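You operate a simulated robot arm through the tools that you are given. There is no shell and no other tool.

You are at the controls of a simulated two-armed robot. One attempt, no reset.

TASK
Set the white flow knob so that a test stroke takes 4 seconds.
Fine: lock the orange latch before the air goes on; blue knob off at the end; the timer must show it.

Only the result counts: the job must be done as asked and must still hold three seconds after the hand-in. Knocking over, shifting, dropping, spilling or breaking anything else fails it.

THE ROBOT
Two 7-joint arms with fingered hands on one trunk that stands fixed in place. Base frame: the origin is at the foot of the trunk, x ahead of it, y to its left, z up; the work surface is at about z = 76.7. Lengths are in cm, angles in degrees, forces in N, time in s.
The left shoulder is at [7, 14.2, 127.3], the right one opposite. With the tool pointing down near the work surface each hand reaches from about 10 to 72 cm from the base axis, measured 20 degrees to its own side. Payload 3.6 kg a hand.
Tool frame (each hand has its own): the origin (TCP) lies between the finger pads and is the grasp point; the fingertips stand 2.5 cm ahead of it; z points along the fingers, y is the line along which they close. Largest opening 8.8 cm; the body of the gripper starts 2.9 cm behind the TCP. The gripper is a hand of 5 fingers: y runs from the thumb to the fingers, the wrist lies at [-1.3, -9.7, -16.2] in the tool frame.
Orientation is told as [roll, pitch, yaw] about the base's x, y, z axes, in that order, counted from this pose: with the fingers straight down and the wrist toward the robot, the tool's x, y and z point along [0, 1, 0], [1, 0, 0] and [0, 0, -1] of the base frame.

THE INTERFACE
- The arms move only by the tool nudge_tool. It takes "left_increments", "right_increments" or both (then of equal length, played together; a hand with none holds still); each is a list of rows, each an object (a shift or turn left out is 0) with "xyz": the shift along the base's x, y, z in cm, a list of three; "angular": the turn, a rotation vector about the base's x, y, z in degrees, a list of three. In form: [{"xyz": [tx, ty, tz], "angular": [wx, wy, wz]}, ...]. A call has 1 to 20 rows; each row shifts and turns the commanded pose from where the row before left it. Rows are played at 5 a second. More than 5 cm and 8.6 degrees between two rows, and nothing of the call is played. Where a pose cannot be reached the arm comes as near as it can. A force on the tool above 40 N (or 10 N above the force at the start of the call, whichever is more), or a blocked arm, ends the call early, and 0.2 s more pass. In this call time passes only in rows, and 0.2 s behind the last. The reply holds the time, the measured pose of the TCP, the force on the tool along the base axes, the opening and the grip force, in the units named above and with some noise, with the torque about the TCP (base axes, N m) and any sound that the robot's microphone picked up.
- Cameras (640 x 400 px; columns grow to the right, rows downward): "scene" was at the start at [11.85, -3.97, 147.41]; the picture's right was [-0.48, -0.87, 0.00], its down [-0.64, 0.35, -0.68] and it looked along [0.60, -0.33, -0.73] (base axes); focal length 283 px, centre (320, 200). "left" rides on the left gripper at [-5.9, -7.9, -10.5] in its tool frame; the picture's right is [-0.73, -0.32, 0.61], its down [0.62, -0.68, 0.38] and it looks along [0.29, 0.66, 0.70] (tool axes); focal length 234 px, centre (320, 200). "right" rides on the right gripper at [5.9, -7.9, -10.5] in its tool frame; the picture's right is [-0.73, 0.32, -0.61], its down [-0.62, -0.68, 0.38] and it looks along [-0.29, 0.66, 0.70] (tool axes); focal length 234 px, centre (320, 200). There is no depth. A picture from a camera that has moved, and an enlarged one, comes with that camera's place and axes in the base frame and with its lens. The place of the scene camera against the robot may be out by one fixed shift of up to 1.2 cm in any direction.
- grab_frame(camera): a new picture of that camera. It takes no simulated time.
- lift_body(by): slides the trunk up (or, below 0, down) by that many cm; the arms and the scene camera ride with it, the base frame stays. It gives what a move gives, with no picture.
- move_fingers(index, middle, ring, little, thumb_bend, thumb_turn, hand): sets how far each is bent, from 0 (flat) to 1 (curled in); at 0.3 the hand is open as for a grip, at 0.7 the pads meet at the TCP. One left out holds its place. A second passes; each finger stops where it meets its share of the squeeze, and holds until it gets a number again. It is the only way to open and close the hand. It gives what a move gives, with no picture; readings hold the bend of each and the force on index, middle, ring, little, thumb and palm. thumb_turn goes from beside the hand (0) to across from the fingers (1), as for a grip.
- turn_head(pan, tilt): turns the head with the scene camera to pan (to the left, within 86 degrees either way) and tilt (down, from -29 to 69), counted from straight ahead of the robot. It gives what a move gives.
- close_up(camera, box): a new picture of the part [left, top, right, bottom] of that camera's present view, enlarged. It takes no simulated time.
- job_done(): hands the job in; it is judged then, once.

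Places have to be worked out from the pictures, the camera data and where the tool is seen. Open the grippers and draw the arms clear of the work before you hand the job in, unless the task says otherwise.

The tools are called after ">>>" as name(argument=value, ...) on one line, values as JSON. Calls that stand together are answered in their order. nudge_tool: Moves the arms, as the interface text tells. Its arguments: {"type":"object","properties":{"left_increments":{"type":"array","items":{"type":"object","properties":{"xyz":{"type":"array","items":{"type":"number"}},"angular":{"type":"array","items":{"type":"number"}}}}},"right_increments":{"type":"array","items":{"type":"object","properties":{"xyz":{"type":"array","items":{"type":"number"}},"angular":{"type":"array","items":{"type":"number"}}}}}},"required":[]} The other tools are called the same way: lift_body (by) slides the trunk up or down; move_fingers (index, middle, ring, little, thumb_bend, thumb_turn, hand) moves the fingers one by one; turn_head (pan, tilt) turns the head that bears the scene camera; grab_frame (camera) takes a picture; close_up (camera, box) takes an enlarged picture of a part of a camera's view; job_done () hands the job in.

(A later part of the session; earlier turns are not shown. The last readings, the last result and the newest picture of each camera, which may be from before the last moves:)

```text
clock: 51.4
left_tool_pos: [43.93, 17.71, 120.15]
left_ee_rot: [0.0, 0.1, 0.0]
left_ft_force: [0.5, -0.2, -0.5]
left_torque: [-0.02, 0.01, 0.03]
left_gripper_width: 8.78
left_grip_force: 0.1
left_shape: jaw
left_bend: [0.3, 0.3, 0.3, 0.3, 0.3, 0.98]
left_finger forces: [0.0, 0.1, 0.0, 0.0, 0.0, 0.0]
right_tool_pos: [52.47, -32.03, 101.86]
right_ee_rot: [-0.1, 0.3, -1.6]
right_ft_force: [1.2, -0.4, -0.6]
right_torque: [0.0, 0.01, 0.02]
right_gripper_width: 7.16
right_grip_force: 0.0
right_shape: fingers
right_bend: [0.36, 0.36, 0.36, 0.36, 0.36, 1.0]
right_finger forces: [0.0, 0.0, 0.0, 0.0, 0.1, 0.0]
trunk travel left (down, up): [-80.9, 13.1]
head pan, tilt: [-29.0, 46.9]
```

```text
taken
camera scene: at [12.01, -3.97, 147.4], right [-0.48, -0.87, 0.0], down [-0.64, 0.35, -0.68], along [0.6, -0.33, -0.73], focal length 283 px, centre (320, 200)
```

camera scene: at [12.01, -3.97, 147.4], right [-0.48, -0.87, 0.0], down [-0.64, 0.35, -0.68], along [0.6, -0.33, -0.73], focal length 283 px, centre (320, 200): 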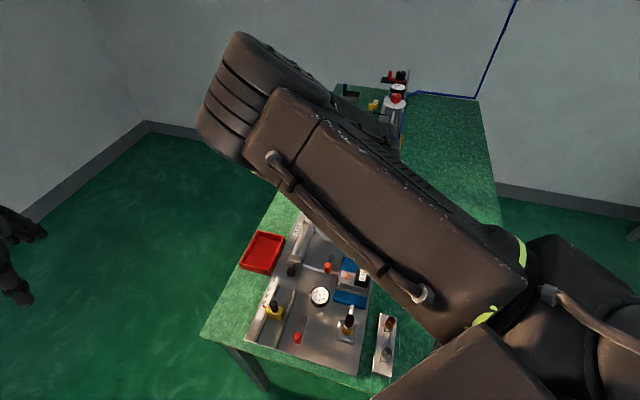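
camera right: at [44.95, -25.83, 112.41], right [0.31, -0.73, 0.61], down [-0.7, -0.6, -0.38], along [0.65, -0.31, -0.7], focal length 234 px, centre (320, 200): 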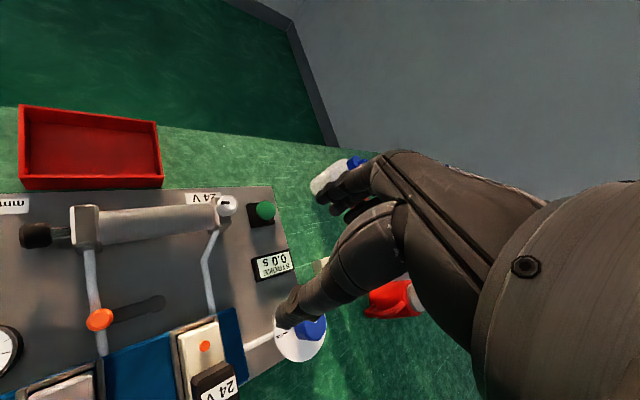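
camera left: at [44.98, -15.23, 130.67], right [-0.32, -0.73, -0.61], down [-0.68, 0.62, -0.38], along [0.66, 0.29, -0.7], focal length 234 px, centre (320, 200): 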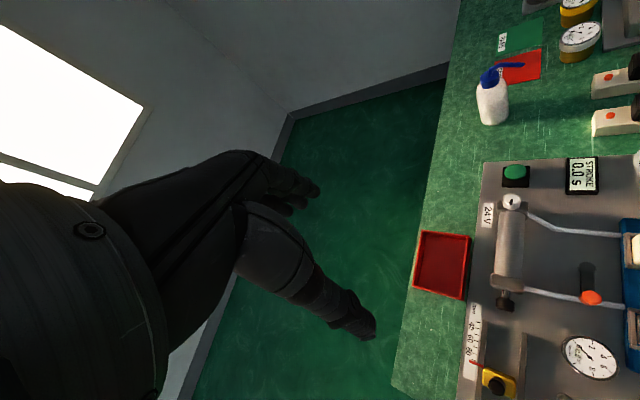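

The elbow-up posture hides the far panel part from the head camera, but the hand camera sees the timer fine. I enlarge the white knob and button.

>>> close_up(camera="right", box=[180, 170, 310, 300])

```text
3.08 times, centred on (245, 235) of right
camera zoom: at [44.95, -25.83, 112.41], right [0.31, -0.73, 0.61], down [-0.7, -0.6, -0.38], along [0.65, -0.31, -0.7], focal length 720 px, centre (551, 92)
```

zoom: 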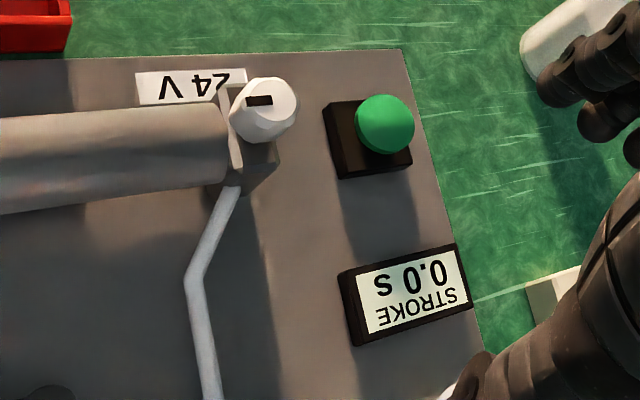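

White knob centre ≈ [60.25, -26.9], top z 84.5, its black mark pointing along 135° (toward the slider). I move above it with yaw −30 to check whether it turns with normal torque.

>>> nudge_tool(right_increments=[{"xyz": [1.95, 1.28, -2], "angular": [0, 0, -7]}, {"xyz": [1.95, 1.28, -2], "angular": [0, 0, -7]}, {"xyz": [1.95, 1.28, -2], "angular": [0, 0, -7]}, {"xyz": [1.95, 1.28, -2.5], "angular": [0, 0, -7]}])

>>> grab_frame(camera="right")

>>> grab_frame(camera="scene")

```text
clock: 52.4
left_tool_pos: [43.87, 17.71, 120.21]
left_ee_rot: [0.1, 0.2, 0.0]
left_ft_force: [-0.7, -0.8, 0.1]
left_torque: [0.0, 0.03, 0.02]
left_gripper_width: 8.76
left_grip_force: 0.1
left_shape: jaw
left_bend: [0.3, 0.3, 0.3, 0.3, 0.3, 0.98]
left_finger forces: [0.1, 0.1, 0.0, 0.1, 0.0, 0.1]
right_tool_pos: [60.28, -26.88, 93.45]
right_ee_rot: [-0.1, 0.2, -29.8]
right_ft_force: [0.3, 0.4, 0.0]
right_torque: [0.0, 0.0, 0.0]
right_gripper_width: 7.15
right_grip_force: 0.0
right_shape: fingers
right_bend: [0.36, 0.36, 0.36, 0.36, 0.36, 1.0]
right_finger forces: [0.0, 0.0, 0.0, 0.1, 0.1, 0.1]
trunk travel left (down, up): [-80.9, 13.1]
head pan, tilt: [-29.0, 46.9]
```

```text
taken
camera right: at [56.49, -17.76, 103.9], right [-0.08, -0.79, 0.61], down [-0.9, -0.2, -0.38], along [0.42, -0.58, -0.7], focal length 234 px, centre (320, 200)
```

right: 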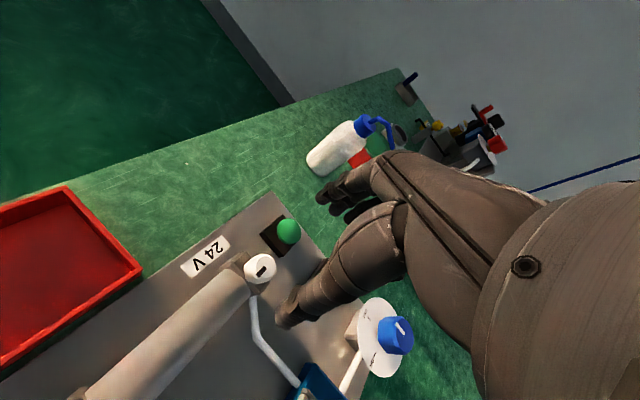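

```text
taken
camera scene: at [11.98, -3.91, 147.41], right [-0.48, -0.87, 0.0], down [-0.64, 0.35, -0.68], along [0.6, -0.33, -0.73], focal length 283 px, centre (320, 200)
```

scene: 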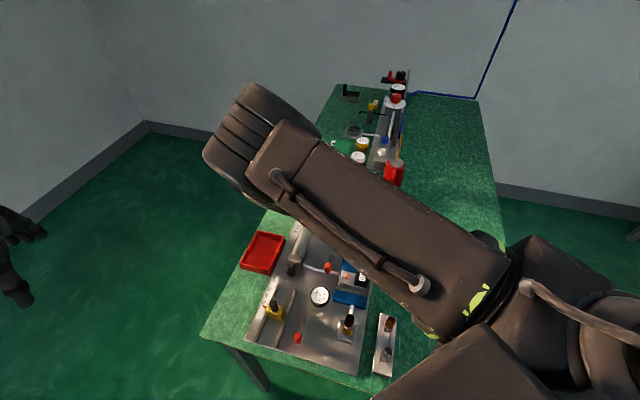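

Position matches. I descend over the white knob in small rows, stopping with the tips just above the cylinder flange.

>>> nudge_tool(right_increments=[{"xyz": [0, 0.05, -2]}, {"xyz": [0, 0.05, -2]}, {"xyz": [0, 0, -2]}, {"xyz": [0, 0, -1.0]}, {"xyz": [0, 0, -0.7]}])

>>> close_up(camera="right", box=[200, 140, 420, 340])

```text
clock: 53.6
left_tool_pos: [43.85, 17.65, 120.22]
left_ee_rot: [-0.1, 0.0, 0.0]
left_ft_force: [0.0, 0.6, -0.4]
left_torque: [-0.01, 0.02, -0.01]
left_gripper_width: 8.78
left_grip_force: 0.0
left_shape: jaw
left_bend: [0.3, 0.3, 0.3, 0.3, 0.3, 0.98]
left_finger forces: [0.0, 0.0, 0.0, 0.1, 0.0, 0.0]
right_tool_pos: [60.23, -26.75, 85.76]
right_ee_rot: [-0.1, 0.2, -29.7]
right_ft_force: [0.5, -0.3, -0.1]
right_torque: [0.01, -0.02, -0.02]
right_gripper_width: 7.15
right_grip_force: 0.0
right_shape: fingers
right_bend: [0.36, 0.36, 0.36, 0.36, 0.36, 1.0]
right_finger forces: [0.1, 0.0, 0.0, 0.1, 0.1, 0.0]
trunk travel left (down, up): [-80.9, 13.1]
head pan, tilt: [-29.0, 46.9]
```

```text
2.00 times, centred on (310, 240) of right
camera zoom: at [56.39, -17.71, 96.31], right [-0.08, -0.79, 0.61], down [-0.9, -0.21, -0.38], along [0.43, -0.58, -0.7], focal length 468 px, centre (340, 120)
```

zoom: 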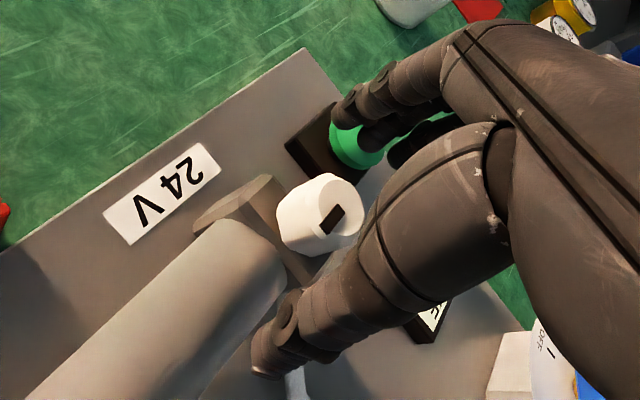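

The knob sits between the fingers. I close index, middle and thumb on it and read the forces.

>>> nudge_tool(right_increments=[{"xyz": [0, -0.1, -0.3]}])

>>> move_fingers(hand="right", index=0.68, middle=0.68, thumb_bend=0.68)

>>> close_up(camera="right", box=[250, 180, 350, 280])

```text
clock: 54.0
left_tool_pos: [43.85, 17.92, 120.17]
left_ee_rot: [0.0, 0.0, 0.0]
left_ft_force: [0.2, 0.2, -0.4]
left_torque: [-0.01, 0.01, 0.04]
left_gripper_width: 8.78
left_grip_force: 0.0
left_shape: jaw
left_bend: [0.3, 0.3, 0.3, 0.3, 0.3, 0.98]
left_finger forces: [0.0, 0.0, 0.1, 0.0, 0.0, 0.0]
right_tool_pos: [60.29, -26.86, 85.51]
right_ee_rot: [-0.1, 0.2, -29.7]
right_ft_force: [-0.4, 0.3, 0.1]
right_torque: [-0.02, 0.03, 0.0]
right_gripper_width: 7.15
right_grip_force: 0.1
right_shape: fingers
right_bend: [0.36, 0.36, 0.36, 0.36, 0.36, 1.0]
right_finger forces: [0.1, 0.1, 0.0, 0.1, 0.1, 0.1]
trunk travel left (down, up): [-80.9, 13.1]
head pan, tilt: [-29.0, 46.9]
```

```text
clock: 55.0
left_tool_pos: [43.75, 17.76, 120.24]
left_ee_rot: [0.0, 0.0, 0.1]
left_ft_force: [0.2, 0.0, 0.7]
left_torque: [0.01, -0.02, 0.0]
left_gripper_width: 8.77
left_grip_force: 0.1
left_shape: jaw
left_bend: [0.3, 0.3, 0.3, 0.3, 0.3, 0.98]
left_finger forces: [0.0, 0.0, 0.0, 0.1, 0.1, 0.0]
right_tool_pos: [60.23, -26.99, 85.45]
right_ee_rot: [0.1, 0.2, -29.6]
right_ft_force: [-0.8, 0.0, -0.8]
right_torque: [-0.03, 0.01, 0.04]
right_gripper_width: 1.64
right_grip_force: 4.9
right_shape: fingers
right_bend: [0.63, 0.65, 0.36, 0.36, 0.61, 1.0]
right_finger forces: [2.6, 2.1, 0.0, 0.1, 4.9, 0.0]
trunk travel left (down, up): [-80.9, 13.1]
head pan, tilt: [-29.0, 46.9]
```

```text
4.00 times, centred on (300, 230) of right
camera zoom: at [56.41, -17.82, 96.02], right [-0.08, -0.79, 0.61], down [-0.9, -0.21, -0.38], along [0.43, -0.58, -0.7], focal length 937 px, centre (400, 80)
```

zoom: 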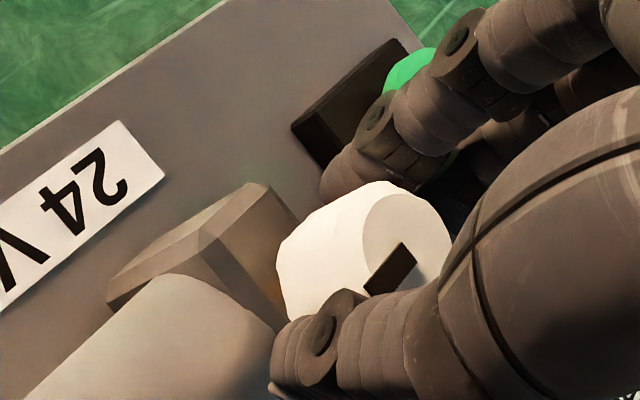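

Light grip established (mark visible, pointing to lower-left). I rotate +18° and watch whether the mark follows.

>>> nudge_tool(right_increments=[{"angular": [0, 0, 6]}, {"angular": [0, 0, 6]}, {"angular": [0, 0, 6]}])

>>> close_up(camera="right", box=[250, 180, 350, 280])

```text
clock: 55.8
left_tool_pos: [43.81, 17.72, 120.21]
left_ee_rot: [0.0, 0.0, 0.1]
left_ft_force: [0.3, -0.1, 1.1]
left_torque: [0.02, 0.01, -0.01]
left_gripper_width: 8.75
left_grip_force: 0.0
left_shape: jaw
left_bend: [0.3, 0.3, 0.3, 0.3, 0.3, 0.98]
left_finger forces: [0.0, 0.0, 0.0, 0.0, 0.0, 0.0]
right_tool_pos: [60.4, -26.93, 85.52]
right_ee_rot: [0.0, 0.2, -11.5]
right_ft_force: [-1.1, -0.2, -0.8]
right_torque: [0.01, 0.05, 0.05]
right_gripper_width: 1.59
right_grip_force: 4.9
right_shape: fingers
right_bend: [0.63, 0.66, 0.36, 0.36, 0.61, 1.0]
right_finger forces: [2.5, 2.2, 0.0, 0.1, 5.3, 0.1]
trunk travel left (down, up): [-80.9, 13.1]
head pan, tilt: [-29.0, 46.9]
```

```text
4.00 times, centred on (300, 230) of right
camera zoom: at [53.83, -19.47, 96.01], right [0.17, -0.78, 0.61], down [-0.79, -0.48, -0.38], along [0.58, -0.41, -0.7], focal length 937 px, centre (400, 80)
```

zoom: 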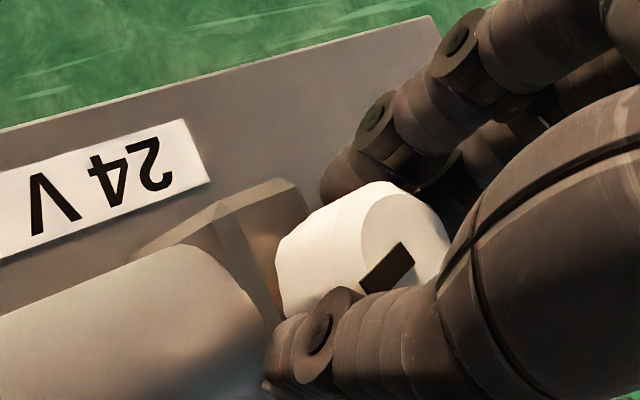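

The white knob follows easily with almost no torque (0.05 N·m) — so the blue one being immovable at over 1 N·m in both directions means it is interlocked. The latch is probably not fully engaged. I release the white knob and go back to the latch.

>>> move_fingers(hand="right", index=0.4, middle=0.4, thumb_bend=0.4)

>>> nudge_tool(right_increments=[{"xyz": [0, 0, 2]}, {"xyz": [0, 0, 3]}, {"xyz": [-2.5, -1.5, 3], "angular": [0, 0, 3]}, {"xyz": [-3, -2, 2], "angular": [0, 0, 4]}, {"xyz": [-3, -2, 0], "angular": [0, 0, 4]}])

>>> grab_frame(camera="right")

>>> close_up(camera="right", box=[60, 130, 260, 310])

```text
clock: 56.8
left_tool_pos: [43.77, 17.67, 120.31]
left_ee_rot: [0.0, -0.1, 0.0]
left_ft_force: [-0.3, 0.1, -0.1]
left_torque: [-0.02, 0.02, 0.01]
left_gripper_width: 8.77
left_grip_force: 0.0
left_shape: jaw
left_bend: [0.3, 0.3, 0.3, 0.3, 0.3, 0.98]
left_finger forces: [0.0, 0.0, 0.0, 0.0, 0.1, 0.0]
right_tool_pos: [60.29, -26.95, 85.52]
right_ee_rot: [0.0, 0.3, -11.6]
right_ft_force: [-0.2, -0.1, -0.8]
right_torque: [0.03, 0.02, 0.0]
right_gripper_width: 6.29
right_grip_force: 0.0
right_shape: fingers
right_bend: [0.4, 0.4, 0.36, 0.36, 0.4, 1.0]
right_finger forces: [0.0, 0.0, 0.0, 0.1, 0.0, 0.1]
trunk travel left (down, up): [-80.9, 13.1]
head pan, tilt: [-29.0, 46.9]
```

```text
clock: 58.0
left_tool_pos: [43.87, 17.55, 120.29]
left_ee_rot: [0.0, 0.0, 0.0]
left_ft_force: [-0.2, 0.0, 0.4]
left_torque: [-0.01, 0.01, -0.02]
left_gripper_width: 8.75
left_grip_force: 0.0
left_shape: jaw
left_bend: [0.3, 0.3, 0.3, 0.3, 0.3, 0.98]
left_finger forces: [0.0, 0.0, 0.0, 0.0, 0.0, 0.0]
right_tool_pos: [51.7, -32.3, 95.53]
right_ee_rot: [0.0, 0.2, -0.6]
right_ft_force: [0.9, 0.0, -1.3]
right_torque: [0.0, 0.0, -0.01]
right_gripper_width: 6.3
right_grip_force: 0.0
right_shape: fingers
right_bend: [0.4, 0.4, 0.36, 0.36, 0.4, 1.0]
right_finger forces: [0.0, 0.0, 0.0, 0.0, 0.0, 0.1]
trunk travel left (down, up): [-80.9, 13.1]
head pan, tilt: [-29.0, 46.9]
```

```text
taken
camera right: at [43.95, -26.29, 106.07], right [0.32, -0.73, 0.61], down [-0.69, -0.62, -0.38], along [0.65, -0.3, -0.7], focal length 234 px, centre (320, 200)
```

right: 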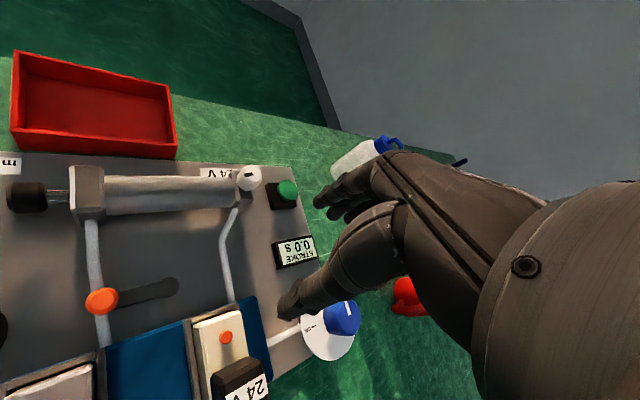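

```text
2.22 times, centred on (160, 220) of right
camera zoom: at [43.95, -26.29, 106.07], right [0.32, -0.73, 0.61], down [-0.69, -0.62, -0.38], along [0.65, -0.3, -0.7], focal length 520 px, centre (676, 156)
```

zoom: 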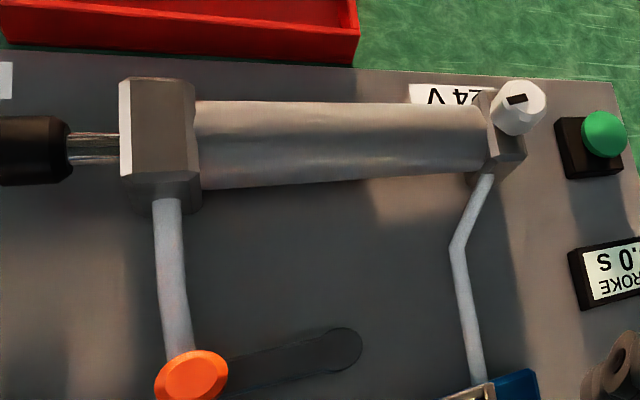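

I set the pincer shape again and go back above the latch peg (≈[44.6, -24.35]).

>>> move_fingers(hand="right", index=0.48, middle=1.0, ring=1.0, little=1.0, thumb_bend=0.52)

>>> nudge_tool(right_increments=[{"xyz": [-2.4, 2.65, -0.5]}, {"xyz": [-2.4, 2.65, -1]}, {"xyz": [-2.4, 2.65, -2]}])

>>> grab_frame(camera="right")

>>> close_up(camera="scene", box=[260, 220, 400, 320])

```text
clock: 59.0
left_tool_pos: [44.03, 17.73, 120.25]
left_ee_rot: [0.1, -0.1, -0.1]
left_ft_force: [-0.5, 0.6, 0.1]
left_torque: [0.0, 0.01, -0.02]
left_gripper_width: 8.77
left_grip_force: 0.1
left_shape: jaw
left_bend: [0.3, 0.3, 0.3, 0.3, 0.3, 0.98]
left_finger forces: [0.0, 0.1, 0.0, 0.1, 0.1, 0.0]
right_tool_pos: [51.68, -32.22, 95.43]
right_ee_rot: [0.0, 0.2, -0.6]
right_ft_force: [0.4, 0.6, 0.3]
right_torque: [0.0, -0.02, 0.0]
right_gripper_width: 4.21
right_grip_force: 0.1
right_shape: fingers
right_bend: [0.48, 1.0, 1.0, 1.0, 0.52, 1.0]
right_finger forces: [0.0, 0.1, 0.1, 0.0, 0.1, 0.0]
trunk travel left (down, up): [-80.9, 13.1]
head pan, tilt: [-29.0, 46.9]
```

```text
clock: 59.8
left_tool_pos: [43.88, 17.63, 120.28]
left_ee_rot: [0.0, 0.0, 0.0]
left_ft_force: [-0.2, 0.4, 0.0]
left_torque: [0.02, 0.0, -0.03]
left_gripper_width: 8.77
left_grip_force: 0.1
left_shape: jaw
left_bend: [0.3, 0.3, 0.3, 0.3, 0.3, 0.98]
left_finger forces: [0.0, 0.0, 0.0, 0.0, 0.0, 0.1]
right_tool_pos: [45.05, -27.33, 91.64]
right_ee_rot: [0.0, 0.3, -0.5]
right_ft_force: [-0.3, 0.4, -0.4]
right_torque: [0.0, -0.01, 0.02]
right_gripper_width: 4.19
right_grip_force: 0.1
right_shape: fingers
right_bend: [0.48, 1.0, 1.0, 1.0, 0.52, 1.0]
right_finger forces: [0.1, 0.0, 0.1, 0.0, 0.1, 0.1]
right hand out of reach, approached as far as the arm can: row 3
trunk travel left (down, up): [-80.9, 13.1]
head pan, tilt: [-29.0, 46.9]
```

```text
taken
camera right: at [37.3, -21.33, 102.31], right [0.32, -0.73, 0.61], down [-0.69, -0.62, -0.38], along [0.65, -0.3, -0.7], focal length 234 px, centre (320, 200)
```

right: 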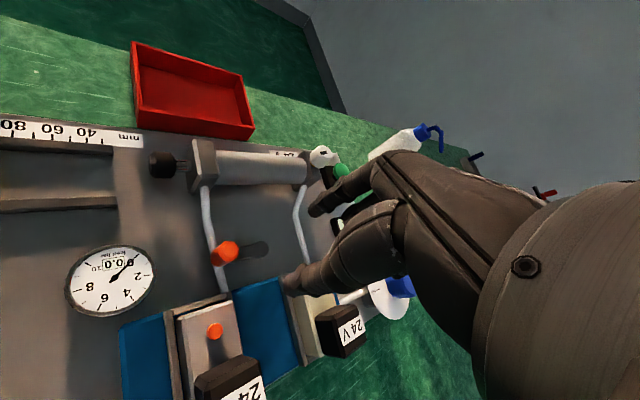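

```text
4.00 times, centred on (330, 270) of scene
camera zoom: at [11.94, -4.04, 147.41], right [-0.48, -0.87, 0.0], down [-0.64, 0.35, -0.68], along [0.6, -0.33, -0.73], focal length 1133 px, centre (280, -80)
```

zoom: 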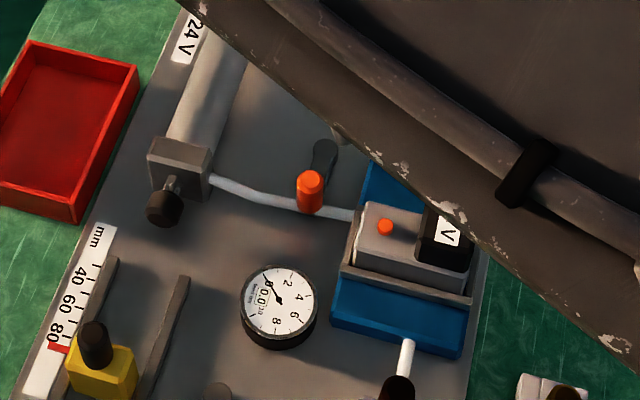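

With the elbow up, the near area is at its reach limit. I move the right hand back toward its initial place to recover the elbow-out posture.

>>> nudge_tool(right_increments=[{"xyz": [0.5, -1.5, 4]}, {"xyz": [0, -3, 3.5]}, {"xyz": [-1, -3, 3.5]}, {"xyz": [-2, -3, 3]}, {"xyz": [-2, -3, 3]}, {"xyz": [-2, -3, 2]}, {"xyz": [-2, -2, 1]}])

>>> grab_frame(camera="scene")

```text
clock: 61.4
left_tool_pos: [43.71, 17.64, 120.26]
left_ee_rot: [0.1, 0.0, 0.0]
left_ft_force: [0.4, 0.2, -0.6]
left_torque: [0.01, 0.01, 0.0]
left_gripper_width: 8.77
left_grip_force: 0.0
left_shape: jaw
left_bend: [0.3, 0.3, 0.3, 0.3, 0.3, 0.98]
left_finger forces: [0.0, 0.0, 0.1, 0.1, 0.0, 0.1]
right_tool_pos: [36.28, -46.09, 111.73]
right_ee_rot: [0.0, 0.3, -0.6]
right_ft_force: [-0.2, 0.1, 0.2]
right_torque: [0.0, 0.02, 0.01]
right_gripper_width: 4.17
right_grip_force: 0.1
right_shape: fingers
right_bend: [0.48, 1.0, 1.0, 1.0, 0.52, 1.0]
right_finger forces: [0.1, 0.0, 0.1, 0.1, 0.0, 0.0]
trunk travel left (down, up): [-80.9, 13.1]
head pan, tilt: [-29.0, 46.9]
```

```text
taken
camera scene: at [11.77, -4.04, 147.42], right [-0.48, -0.87, 0.0], down [-0.64, 0.35, -0.68], along [0.6, -0.33, -0.73], focal length 283 px, centre (320, 200)
```

scene: 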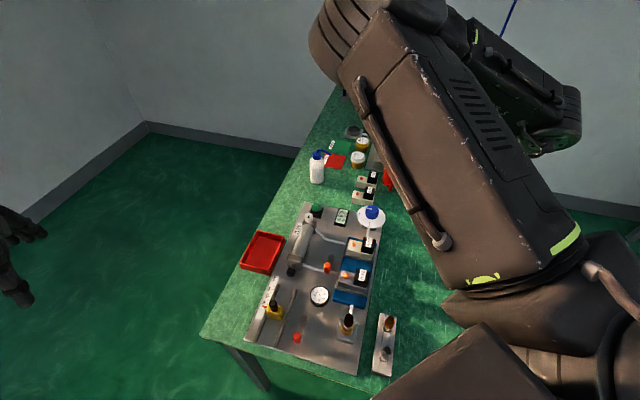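

I try yawing the hand strongly the other way here in free space, which should drive the elbow back outward.

>>> nudge_tool(right_increments=[{"xyz": [0, -1, 0], "angular": [0, 0, 8]}, {"xyz": [0, -1, 0], "angular": [0, 0, 8]}, {"xyz": [0, -1, 0], "angular": [0, 0, 8]}, {"xyz": [0, -1, 0], "angular": [0, 0, 8]}, {"xyz": [0, -1, 0], "angular": [0, 0, 8]}, {"xyz": [0, -1, 0], "angular": [0, 0, 8]}, {"xyz": [0, -1, 0], "angular": [0, 0, 8]}])

>>> grab_frame(camera="scene")

```text
clock: 63.0
left_tool_pos: [43.81, 17.67, 120.35]
left_ee_rot: [0.1, 0.0, 0.1]
left_ft_force: [0.5, -0.3, 0.2]
left_torque: [0.0, 0.0, 0.01]
left_gripper_width: 8.76
left_grip_force: 0.0
left_shape: jaw
left_bend: [0.3, 0.3, 0.3, 0.3, 0.3, 0.98]
left_finger forces: [0.1, 0.1, 0.1, 0.0, 0.0, 0.0]
right_tool_pos: [36.43, -52.91, 111.55]
right_ee_rot: [0.0, 0.1, 55.6]
right_ft_force: [-0.8, 0.0, -0.3]
right_torque: [0.01, 0.01, -0.01]
right_gripper_width: 4.19
right_grip_force: 0.2
right_shape: fingers
right_bend: [0.48, 1.0, 1.0, 1.0, 0.52, 1.0]
right_finger forces: [0.0, 0.1, 0.0, 0.0, 0.1, 0.0]
trunk travel left (down, up): [-80.9, 13.1]
head pan, tilt: [-29.0, 46.9]
```

```text
taken
camera scene: at [11.8, -4.09, 147.42], right [-0.48, -0.87, 0.0], down [-0.64, 0.35, -0.68], along [0.6, -0.33, -0.73], focal length 283 px, centre (320, 200)
```

scene: 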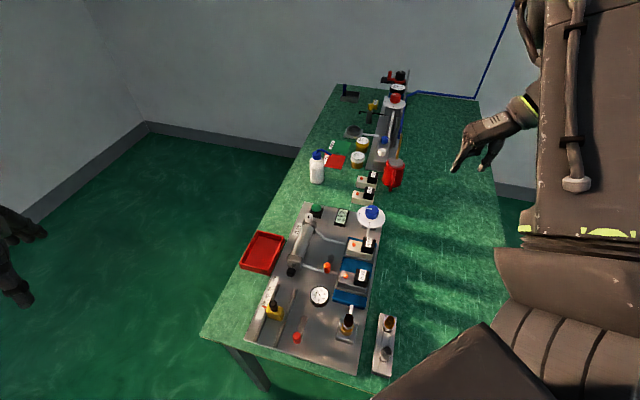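

That works: the elbow swings outward. A little more, then back to yaw 0 to see the posture.

>>> nudge_tool(right_increments=[{"xyz": [0, 0, 0], "angular": [0, 0, 8]}, {"xyz": [0, 0, 0], "angular": [0, 0, 8]}, {"xyz": [0, 0, 0], "angular": [0, 0, 8]}, {"xyz": [0, 0, 0], "angular": [0, 0, 8]}])

>>> grab_frame(camera="scene")

```text
clock: 64.0
left_tool_pos: [43.76, 17.62, 120.34]
left_ee_rot: [0.0, -0.1, 0.0]
left_ft_force: [0.3, 0.4, 0.5]
left_torque: [-0.01, 0.0, 0.0]
left_gripper_width: 8.76
left_grip_force: 0.0
left_shape: jaw
left_bend: [0.3, 0.3, 0.3, 0.3, 0.3, 0.98]
left_finger forces: [0.0, 0.1, 0.1, 0.1, 0.1, 0.1]
right_tool_pos: [36.38, -52.53, 111.39]
right_ee_rot: [-0.2, 0.4, 87.5]
right_ft_force: [-1.1, -0.1, 0.7]
right_torque: [-0.01, -0.02, -0.03]
right_gripper_width: 4.16
right_grip_force: 0.1
right_shape: fingers
right_bend: [0.48, 1.0, 1.0, 1.0, 0.52, 1.0]
right_finger forces: [0.0, 0.0, 0.0, 0.1, 0.0, 0.0]
right hand out of reach, approached as far as the arm can: row 4
trunk travel left (down, up): [-80.9, 13.1]
head pan, tilt: [-29.0, 46.9]
```

```text
taken
camera scene: at [11.8, -4.01, 147.42], right [-0.48, -0.87, 0.0], down [-0.64, 0.35, -0.68], along [0.6, -0.33, -0.73], focal length 283 px, centre (320, 200)
```

scene: 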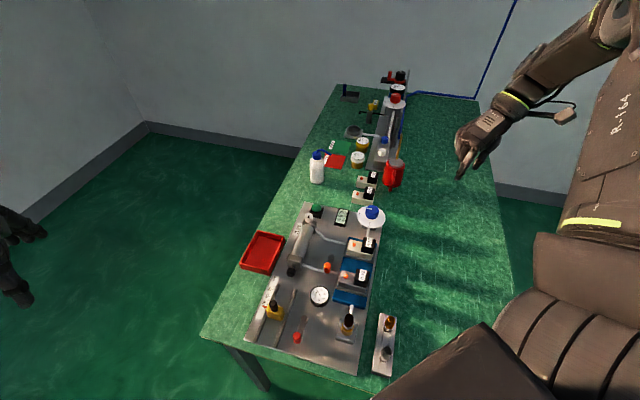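

The elbow is outward again. I close index and thumb into a stiff bunch (others curled) and move toward the latch with yaw ≈ +45, to push the peg firmly home and listen for a click.

>>> move_fingers(hand="right", index=0.72, thumb_bend=0.72)

>>> nudge_tool(right_increments=[{"xyz": [1.2, 3.3, -1.0], "angular": [0, 0, -5]}, {"xyz": [1.2, 3.3, -1.0], "angular": [0, 0, -5]}, {"xyz": [1.2, 3.3, -1.5], "angular": [0, 0, -5]}, {"xyz": [1.2, 3.3, -1.5], "angular": [0, 0, -5]}, {"xyz": [1.2, 3.3, -1.5], "angular": [0, 0, -5]}, {"xyz": [1.2, 3.3, -2], "angular": [0, 0, -5]}, {"xyz": [1.2, 3.3, -2], "angular": [0, 0, -5]}, {"xyz": [1.2, 3.3, -2], "angular": [0, 0, -5]}, {"xyz": [1.2, 3.0, -2], "angular": [0, 0, -3]}])

>>> grab_frame(camera="right")

>>> grab_frame(camera="scene")

```text
clock: 65.0
left_tool_pos: [43.76, 17.64, 120.28]
left_ee_rot: [0.0, 0.0, 0.0]
left_ft_force: [0.9, 0.0, -0.4]
left_torque: [-0.01, 0.01, 0.02]
left_gripper_width: 8.78
left_grip_force: 0.1
left_shape: jaw
left_bend: [0.3, 0.3, 0.3, 0.3, 0.3, 0.98]
left_finger forces: [0.1, 0.0, 0.1, 0.0, 0.0, 0.0]
right_tool_pos: [36.19, -52.49, 111.29]
right_ee_rot: [-0.1, 0.4, 87.3]
right_ft_force: [0.1, 1.3, -1.3]
right_torque: [0.0, -0.02, 0.01]
right_gripper_width: 0.02
right_grip_force: 0.1
right_shape: fingers
right_bend: [0.72, 1.0, 1.0, 1.0, 0.71, 1.0]
right_finger forces: [0.0, 0.1, 0.0, 0.0, 0.0, 0.1]
trunk travel left (down, up): [-80.9, 13.1]
head pan, tilt: [-29.0, 46.9]
```

```text
clock: 67.0
left_tool_pos: [43.93, 17.89, 120.18]
left_ee_rot: [-0.1, 0.0, 0.0]
left_ft_force: [-0.2, 0.6, 0.4]
left_torque: [-0.02, 0.03, 0.02]
left_gripper_width: 8.79
left_grip_force: 0.2
left_shape: jaw
left_bend: [0.3, 0.3, 0.3, 0.3, 0.3, 0.98]
left_finger forces: [0.1, 0.0, 0.1, 0.1, 0.0, 0.0]
right_tool_pos: [47.24, -22.86, 96.81]
right_ee_rot: [-0.1, 0.4, 44.5]
right_ft_force: [0.4, -0.3, 1.4]
right_torque: [0.02, -0.01, -0.02]
right_gripper_width: 0.02
right_grip_force: 0.1
right_shape: fingers
right_bend: [0.72, 1.0, 1.0, 1.0, 0.71, 1.0]
right_finger forces: [0.1, 0.0, 0.1, 0.1, 0.0, 0.0]
trunk travel left (down, up): [-80.9, 13.1]
head pan, tilt: [-29.0, 46.9]
```

```text
taken
camera right: at [37.58, -24.02, 107.42], right [0.74, -0.29, 0.61], down [-0.05, -0.92, -0.38], along [0.67, 0.25, -0.7], focal length 234 px, centre (320, 200)
```

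right: 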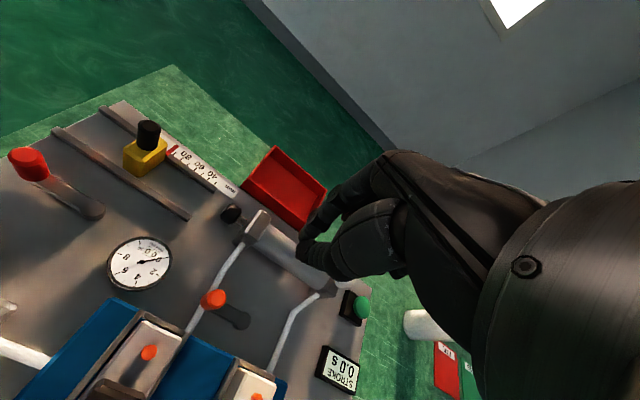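

```text
taken
camera scene: at [11.91, -3.75, 147.42], right [-0.48, -0.87, 0.0], down [-0.64, 0.35, -0.68], along [0.6, -0.33, -0.73], focal length 283 px, centre (320, 200)
```

scene: 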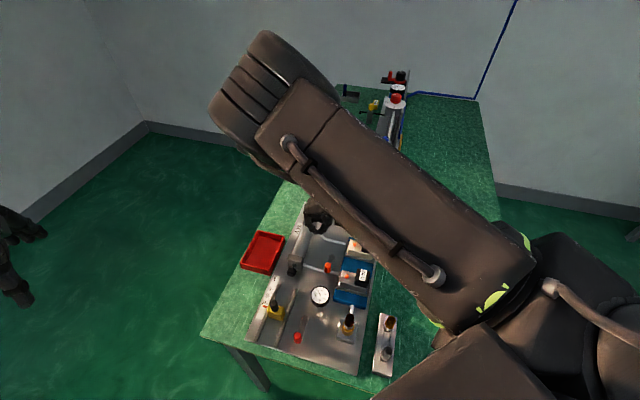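

The hand is over the latch area with yaw 45 (elbow went up again but this spot is reachable). I lower the closed bunch on the cylinder side of the peg.

>>> nudge_tool(right_increments=[{"xyz": [-0.1, 0.3, -3]}, {"xyz": [-0.1, 0.3, -3]}, {"xyz": [-0.1, 0.16, -3]}, {"xyz": [-0.1, 0, -2.5]}])

>>> grab_frame(camera="right")

```text
clock: 68.0
left_tool_pos: [43.73, 17.61, 120.23]
left_ee_rot: [0.0, 0.1, 0.0]
left_ft_force: [0.8, -0.1, -0.1]
left_torque: [-0.02, 0.02, 0.04]
left_gripper_width: 8.78
left_grip_force: 0.0
left_shape: jaw
left_bend: [0.3, 0.3, 0.3, 0.3, 0.3, 0.98]
left_finger forces: [0.0, 0.1, 0.1, 0.1, 0.1, 0.0]
right_tool_pos: [46.76, -22.38, 85.28]
right_ee_rot: [0.0, 0.1, 44.5]
right_ft_force: [0.1, -0.5, 0.4]
right_torque: [0.01, 0.0, 0.02]
right_gripper_width: 0.0
right_grip_force: 0.0
right_shape: fingers
right_bend: [0.72, 1.0, 1.0, 1.0, 0.71, 1.0]
right_finger forces: [0.0, 0.1, 0.1, 0.0, 0.0, 0.0]
trunk travel left (down, up): [-80.9, 13.1]
head pan, tilt: [-29.0, 46.9]
```

```text
taken
camera right: at [37.12, -23.5, 95.89], right [0.74, -0.29, 0.61], down [-0.05, -0.92, -0.38], along [0.67, 0.25, -0.7], focal length 234 px, centre (320, 200)
```

right: 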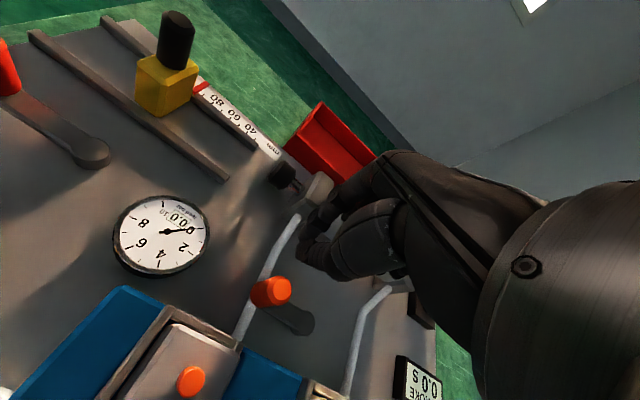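

The peg resolves to [44.7, -24.3]; the bunch is on its cylinder side. Lowering to peg height.

>>> nudge_tool(right_increments=[{"xyz": [0.05, 0.1, -1.5]}, {"xyz": [0, 0.1, -1.4]}])

>>> close_up(camera="right", box=[200, 160, 420, 360])

```text
clock: 68.6
left_tool_pos: [43.87, 17.73, 120.2]
left_ee_rot: [0.0, 0.0, 0.0]
left_ft_force: [0.2, -0.4, 0.1]
left_torque: [-0.02, -0.01, -0.01]
left_gripper_width: 8.74
left_grip_force: 0.0
left_shape: jaw
left_bend: [0.3, 0.3, 0.3, 0.3, 0.3, 0.98]
left_finger forces: [0.0, 0.0, 0.0, 0.0, 0.0, 0.1]
right_tool_pos: [46.79, -22.14, 82.43]
right_ee_rot: [0.0, 0.1, 44.3]
right_ft_force: [-1.1, -0.4, 0.4]
right_torque: [-0.02, 0.01, 0.0]
right_gripper_width: 0.0
right_grip_force: 0.0
right_shape: fingers
right_bend: [0.72, 1.0, 1.0, 1.0, 0.71, 1.0]
right_finger forces: [0.0, 0.0, 0.0, 0.1, 0.0, 0.1]
trunk travel left (down, up): [-80.9, 13.1]
head pan, tilt: [-29.0, 46.9]
```

```text
2.00 times, centred on (310, 260) of right
camera zoom: at [37.18, -23.29, 93.02], right [0.74, -0.29, 0.61], down [-0.05, -0.92, -0.38], along [0.67, 0.25, -0.7], focal length 468 px, centre (340, 80)
```

zoom: 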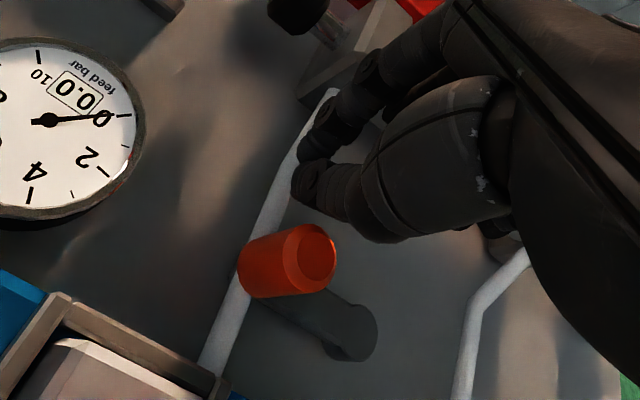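

The thumb's back is ~1 cm from the peg. I push along the lever's swing direction in small steps while listening and watching the force.

>>> nudge_tool(right_increments=[{"xyz": [-0.28, -0.28, 0]}, {"xyz": [-0.28, -0.28, 0]}, {"xyz": [-0.28, -0.28, 0]}, {"xyz": [-0.2, -0.2, 0]}])

>>> close_up(camera="right", box=[200, 160, 420, 360])

```text
clock: 69.6
left_tool_pos: [43.9, 18.06, 120.24]
left_ee_rot: [-0.1, -0.1, 0.1]
left_ft_force: [-0.6, 0.6, -0.5]
left_torque: [-0.03, 0.05, 0.0]
left_gripper_width: 8.78
left_grip_force: 0.0
left_shape: jaw
left_bend: [0.3, 0.3, 0.3, 0.3, 0.3, 0.98]
left_finger forces: [0.0, 0.1, 0.0, 0.0, 0.0, 0.0]
right_tool_pos: [45.98, -22.98, 82.43]
right_ee_rot: [-0.2, 0.2, 44.6]
right_ft_force: [6.0, 11.4, 3.9]
right_torque: [0.02, -0.04, -0.04]
right_gripper_width: 0.0
right_grip_force: 9.0
right_shape: fingers
right_bend: [0.71, 1.0, 1.0, 1.0, 0.74, 1.0]
right_finger forces: [0.0, 0.0, 0.0, 0.0, 16.8, 0.0]
trunk travel left (down, up): [-80.9, 13.1]
head pan, tilt: [-29.0, 46.9]
```

```text
2.00 times, centred on (310, 260) of right
camera zoom: at [36.24, -24.09, 93.08], right [0.74, -0.29, 0.61], down [-0.05, -0.92, -0.38], along [0.67, 0.25, -0.7], focal length 468 px, centre (340, 80)
```

zoom: 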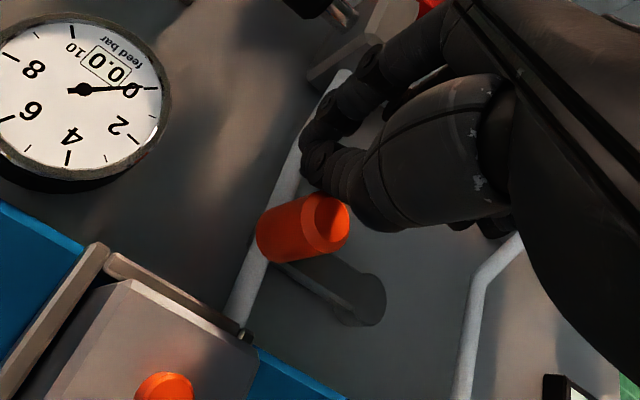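

Contact at 13–17 N with no lever motion. I increase gently to about 25 N and listen.

>>> nudge_tool(right_increments=[{"xyz": [-0.15, -0.15, 0]}, {"xyz": [-0.15, -0.15, 0]}])

>>> close_up(camera="right", box=[200, 160, 420, 360])

```text
clock: 70.2
left_tool_pos: [43.9, 18.1, 120.19]
left_ee_rot: [-0.2, 0.1, 0.1]
left_ft_force: [-1.1, -0.3, 0.2]
left_torque: [-0.04, 0.01, -0.03]
left_gripper_width: 8.77
left_grip_force: 0.1
left_shape: jaw
left_bend: [0.3, 0.3, 0.3, 0.3, 0.3, 0.98]
left_finger forces: [0.0, 0.0, 0.1, 0.1, 0.1, 0.0]
right_tool_pos: [45.58, -23.17, 82.62]
right_ee_rot: [-0.1, 0.2, 44.4]
right_ft_force: [8.2, 15.6, 5.6]
right_torque: [0.08, 0.0, -0.01]
right_gripper_width: 0.0
right_grip_force: 11.6
right_shape: fingers
right_bend: [0.71, 1.0, 1.0, 1.0, 0.76, 1.0]
right_finger forces: [0.1, 0.0, 0.0, 0.0, 22.2, 0.0]
trunk travel left (down, up): [-80.9, 13.1]
head pan, tilt: [-29.0, 46.9]
```

```text
2.00 times, centred on (310, 260) of right
camera zoom: at [35.93, -24.33, 93.11], right [0.74, -0.29, 0.61], down [-0.05, -0.92, -0.38], along [0.67, 0.25, -0.7], focal length 468 px, centre (340, 80)
```

zoom: 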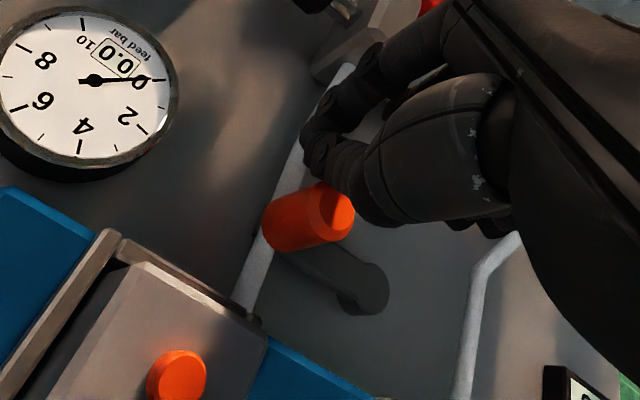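

The stop is firm at 20+ N, so the latch is fully home (it travelled ~49° to exactly parallel). Then the blue knob deserves a second, gentler try with the fingertips kept off the disc. I back off and rise.

>>> nudge_tool(right_increments=[{"xyz": [0.4, 0.4, 0]}, {"xyz": [0.6, 0.6, 0]}, {"xyz": [0.2, 0.2, 2]}, {"xyz": [0, 0, 3]}, {"xyz": [0, -1, 4]}, {"xyz": [0, -2, 4]}, {"xyz": [0, -3, 2]}, {"xyz": [0, -4, 1]}, {"xyz": [0, -4, 0]}])

>>> grab_frame(camera="right")

>>> grab_frame(camera="scene")

```text
clock: 72.2
left_tool_pos: [43.84, 17.54, 120.3]
left_ee_rot: [0.1, -0.1, 0.0]
left_ft_force: [0.3, 1.2, -0.1]
left_torque: [0.0, -0.01, -0.01]
left_gripper_width: 8.78
left_grip_force: 0.1
left_shape: jaw
left_bend: [0.3, 0.3, 0.3, 0.3, 0.3, 0.98]
left_finger forces: [0.0, 0.2, 0.0, 0.1, 0.1, 0.0]
right_tool_pos: [46.61, -36.36, 98.43]
right_ee_rot: [0.0, 0.1, 44.4]
right_ft_force: [0.6, 1.2, 0.3]
right_torque: [0.03, 0.01, 0.0]
right_gripper_width: 0.02
right_grip_force: 0.0
right_shape: fingers
right_bend: [0.71, 1.0, 1.0, 1.0, 0.72, 1.0]
right_finger forces: [0.0, 0.0, 0.0, 0.0, 0.0, 0.1]
trunk travel left (down, up): [-80.9, 13.1]
head pan, tilt: [-29.0, 46.9]
```

```text
taken
camera right: at [37.0, -37.61, 108.99], right [0.74, -0.29, 0.61], down [-0.05, -0.92, -0.38], along [0.67, 0.25, -0.7], focal length 234 px, centre (320, 200)
```

right: 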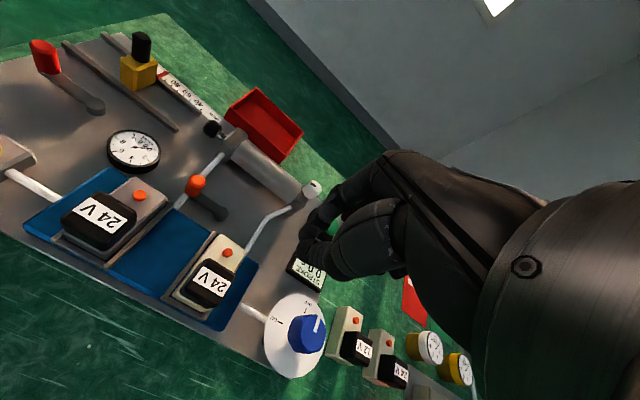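

```text
taken
camera scene: at [11.86, -4.18, 147.41], right [-0.48, -0.87, 0.0], down [-0.64, 0.35, -0.68], along [0.6, -0.33, -0.73], focal length 283 px, centre (320, 200)
```

scene: 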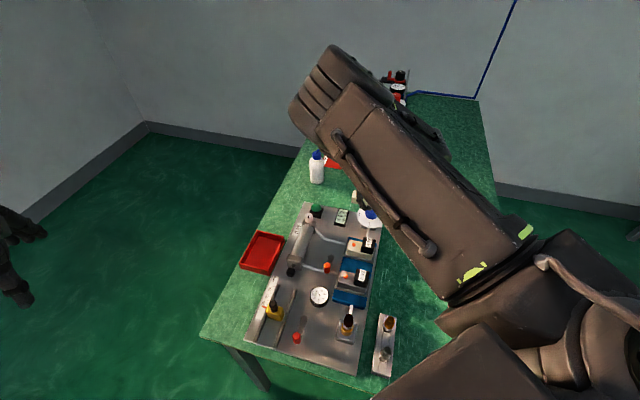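

I open the hand and move above the blue knob with yaw −10 for a second try, keeping the tips higher this time.

>>> move_fingers(hand="right", index=0.38, middle=0.38, ring=0.36, little=0.36, thumb_bend=0.38)

>>> nudge_tool(right_increments=[{"xyz": [0.92, -1.16, 0], "angular": [0, 0, -7.8]}, {"xyz": [0.92, -1.16, 0], "angular": [0, 0, -7.8]}, {"xyz": [0.92, -1.16, 0], "angular": [0, 0, -7.8]}, {"xyz": [0.92, -1.16, 0], "angular": [0, 0, -7.8]}, {"xyz": [0.92, -1.16, -1], "angular": [0, 0, -7.8]}, {"xyz": [0.92, -1.16, -2], "angular": [0, 0, -7.8]}, {"xyz": [0.92, -1.16, -2], "angular": [0, 0, -7.8]}])

>>> grab_frame(camera="right")

>>> grab_frame(camera="scene")

```text
clock: 73.2
left_tool_pos: [43.79, 17.76, 120.15]
left_ee_rot: [0.1, 0.1, 0.0]
left_ft_force: [0.1, 0.9, -0.6]
left_torque: [0.01, -0.03, 0.0]
left_gripper_width: 8.81
left_grip_force: 0.1
left_shape: jaw
left_bend: [0.3, 0.3, 0.3, 0.3, 0.3, 0.98]
left_finger forces: [0.0, 0.0, 0.0, 0.1, 0.0, 0.0]
right_tool_pos: [46.63, -36.2, 98.49]
right_ee_rot: [-0.1, 0.2, 44.4]
right_ft_force: [-0.1, -0.1, -1.2]
right_torque: [-0.01, 0.03, 0.02]
right_gripper_width: 6.69
right_grip_force: 0.1
right_shape: fingers
right_bend: [0.38, 0.38, 0.36, 0.36, 0.38, 1.0]
right_finger forces: [0.0, 0.0, 0.0, 0.1, 0.0, 0.0]
trunk travel left (down, up): [-80.9, 13.1]
head pan, tilt: [-29.0, 46.9]
```

```text
clock: 74.8
left_tool_pos: [43.81, 17.73, 120.23]
left_ee_rot: [0.0, 0.0, 0.1]
left_ft_force: [-0.7, -0.1, 0.9]
left_torque: [-0.02, 0.0, 0.0]
left_gripper_width: 8.77
left_grip_force: 0.1
left_shape: jaw
left_bend: [0.3, 0.3, 0.3, 0.3, 0.3, 0.98]
left_finger forces: [0.0, 0.0, 0.0, 0.0, 0.1, 0.0]
right_tool_pos: [53.15, -44.32, 93.49]
right_ee_rot: [0.0, 0.2, -10.3]
right_ft_force: [-0.5, 0.5, 0.0]
right_torque: [-0.01, -0.03, -0.01]
right_gripper_width: 6.73
right_grip_force: 0.0
right_shape: fingers
right_bend: [0.38, 0.38, 0.36, 0.36, 0.38, 1.0]
right_finger forces: [0.0, 0.1, 0.1, 0.0, 0.1, 0.0]
trunk travel left (down, up): [-80.9, 13.1]
head pan, tilt: [-29.0, 46.9]
```

```text
taken
camera right: at [46.53, -37.08, 104.01], right [0.19, -0.77, 0.61], down [-0.78, -0.49, -0.38], along [0.59, -0.4, -0.7], focal length 234 px, centre (320, 200)
```

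right: 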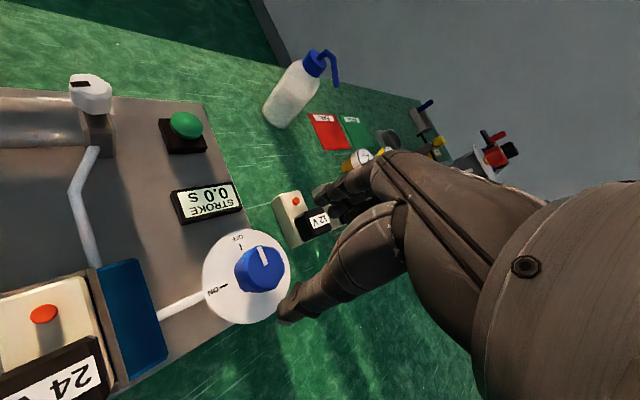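

```text
taken
camera scene: at [11.9, -3.98, 147.41], right [-0.48, -0.87, 0.0], down [-0.64, 0.35, -0.68], along [0.6, -0.33, -0.73], focal length 283 px, centre (320, 200)
```

scene: 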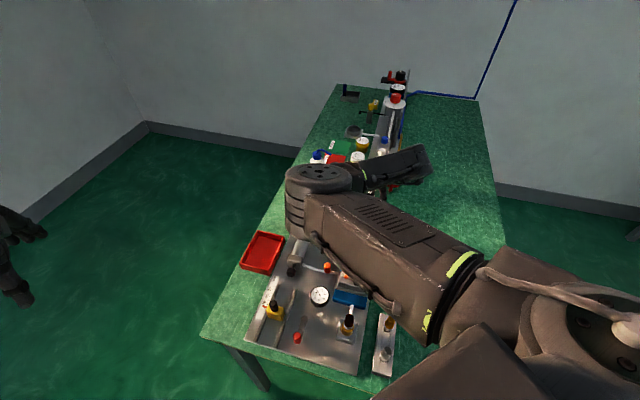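

Still well above; the elbow is at about z ≈ 118, safe. I descend with the tips staying ~2 cm above the disc and grip moderately.

>>> nudge_tool(right_increments=[{"xyz": [0, -0.05, -2.5]}, {"xyz": [0, -0.05, -2.5]}, {"xyz": [0, 0, -2]}, {"xyz": [0, 0, -1]}, {"xyz": [0, 0, -0.8]}])

>>> move_fingers(hand="right", index=0.6, middle=0.6, thumb_bend=0.6)

>>> close_up(camera="right", box=[200, 140, 420, 340])

```text
clock: 76.0
left_tool_pos: [43.84, 17.69, 120.27]
left_ee_rot: [-0.1, 0.0, 0.0]
left_ft_force: [-0.1, 0.1, -1.2]
left_torque: [0.0, -0.02, 0.01]
left_gripper_width: 8.79
left_grip_force: 0.0
left_shape: jaw
left_bend: [0.3, 0.3, 0.3, 0.3, 0.3, 0.98]
left_finger forces: [0.0, 0.0, 0.0, 0.1, 0.0, 0.0]
right_tool_pos: [53.07, -44.37, 84.64]
right_ee_rot: [0.1, 0.2, -10.2]
right_ft_force: [0.3, -0.3, 0.7]
right_torque: [-0.01, 0.0, 0.01]
right_gripper_width: 6.73
right_grip_force: 0.1
right_shape: fingers
right_bend: [0.38, 0.38, 0.36, 0.36, 0.38, 1.0]
right_finger forces: [0.1, 0.0, 0.0, 0.0, 0.0, 0.0]
trunk travel left (down, up): [-80.9, 13.1]
head pan, tilt: [-29.0, 46.9]
```

```text
clock: 77.0
left_tool_pos: [43.76, 17.64, 120.21]
left_ee_rot: [0.0, 0.0, 0.0]
left_ft_force: [-0.2, -0.5, 0.3]
left_torque: [-0.02, 0.0, -0.03]
left_gripper_width: 8.75
left_grip_force: 0.2
left_shape: jaw
left_bend: [0.3, 0.3, 0.3, 0.3, 0.3, 0.98]
left_finger forces: [0.1, 0.0, 0.0, 0.1, 0.0, 0.0]
right_tool_pos: [53.11, -44.45, 84.63]
right_ee_rot: [0.0, 0.3, -10.2]
right_ft_force: [1.4, -0.8, -0.9]
right_torque: [-0.06, -0.08, 0.03]
right_gripper_width: 3.24
right_grip_force: 5.2
right_shape: fingers
right_bend: [0.55, 0.56, 0.36, 0.36, 0.54, 1.0]
right_finger forces: [2.9, 2.7, 0.0, 0.0, 4.9, 0.0]
trunk travel left (down, up): [-80.9, 13.1]
head pan, tilt: [-29.0, 46.9]
```

```text
2.00 times, centred on (310, 240) of right
camera zoom: at [46.46, -37.17, 95.2], right [0.19, -0.77, 0.61], down [-0.78, -0.49, -0.38], along [0.59, -0.4, -0.7], focal length 468 px, centre (340, 120)
```

zoom: 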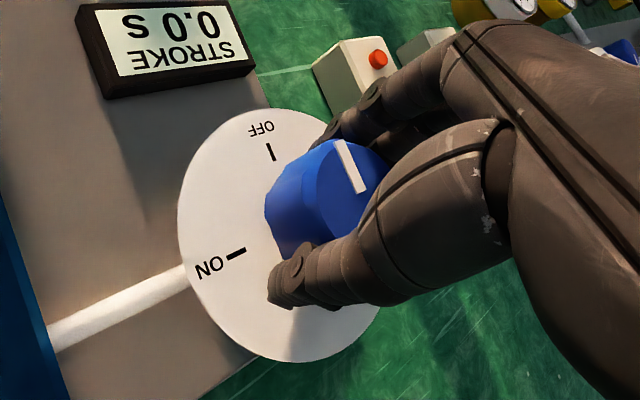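

At this height the knob is narrower (3.2 cm vs 3.8 before) — earlier I may have been clamping a fixed skirt. I rotate +18° and compare.

>>> nudge_tool(right_increments=[{"angular": [0, 0, 6]}, {"angular": [0, 0, 6]}, {"angular": [0, 0, 6]}])

>>> close_up(camera="right", box=[200, 140, 420, 340])

```text
clock: 77.8
left_tool_pos: [43.77, 17.67, 120.23]
left_ee_rot: [0.1, -0.1, 0.0]
left_ft_force: [0.0, -0.5, -0.6]
left_torque: [0.02, -0.01, -0.03]
left_gripper_width: 8.76
left_grip_force: 0.1
left_shape: jaw
left_bend: [0.3, 0.3, 0.3, 0.3, 0.3, 0.98]
left_finger forces: [0.1, 0.0, 0.1, 0.1, 0.0, 0.0]
right_tool_pos: [53.07, -44.48, 84.72]
right_ee_rot: [0.0, 0.2, 8.0]
right_ft_force: [-0.7, -0.5, -0.1]
right_torque: [-0.01, -0.05, -0.04]
right_gripper_width: 3.26
right_grip_force: 5.0
right_shape: fingers
right_bend: [0.55, 0.57, 0.36, 0.36, 0.54, 1.0]
right_finger forces: [2.7, 2.5, 0.0, 0.0, 5.0, 0.0]
trunk travel left (down, up): [-80.9, 13.1]
head pan, tilt: [-29.0, 46.9]
```

```text
2.00 times, centred on (310, 240) of right
camera zoom: at [44.59, -39.63, 95.22], right [0.42, -0.67, 0.61], down [-0.59, -0.71, -0.38], along [0.69, -0.2, -0.7], focal length 468 px, centre (340, 120)
```

zoom: 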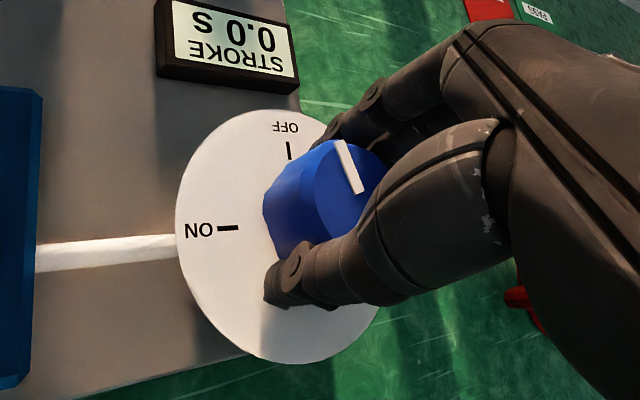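

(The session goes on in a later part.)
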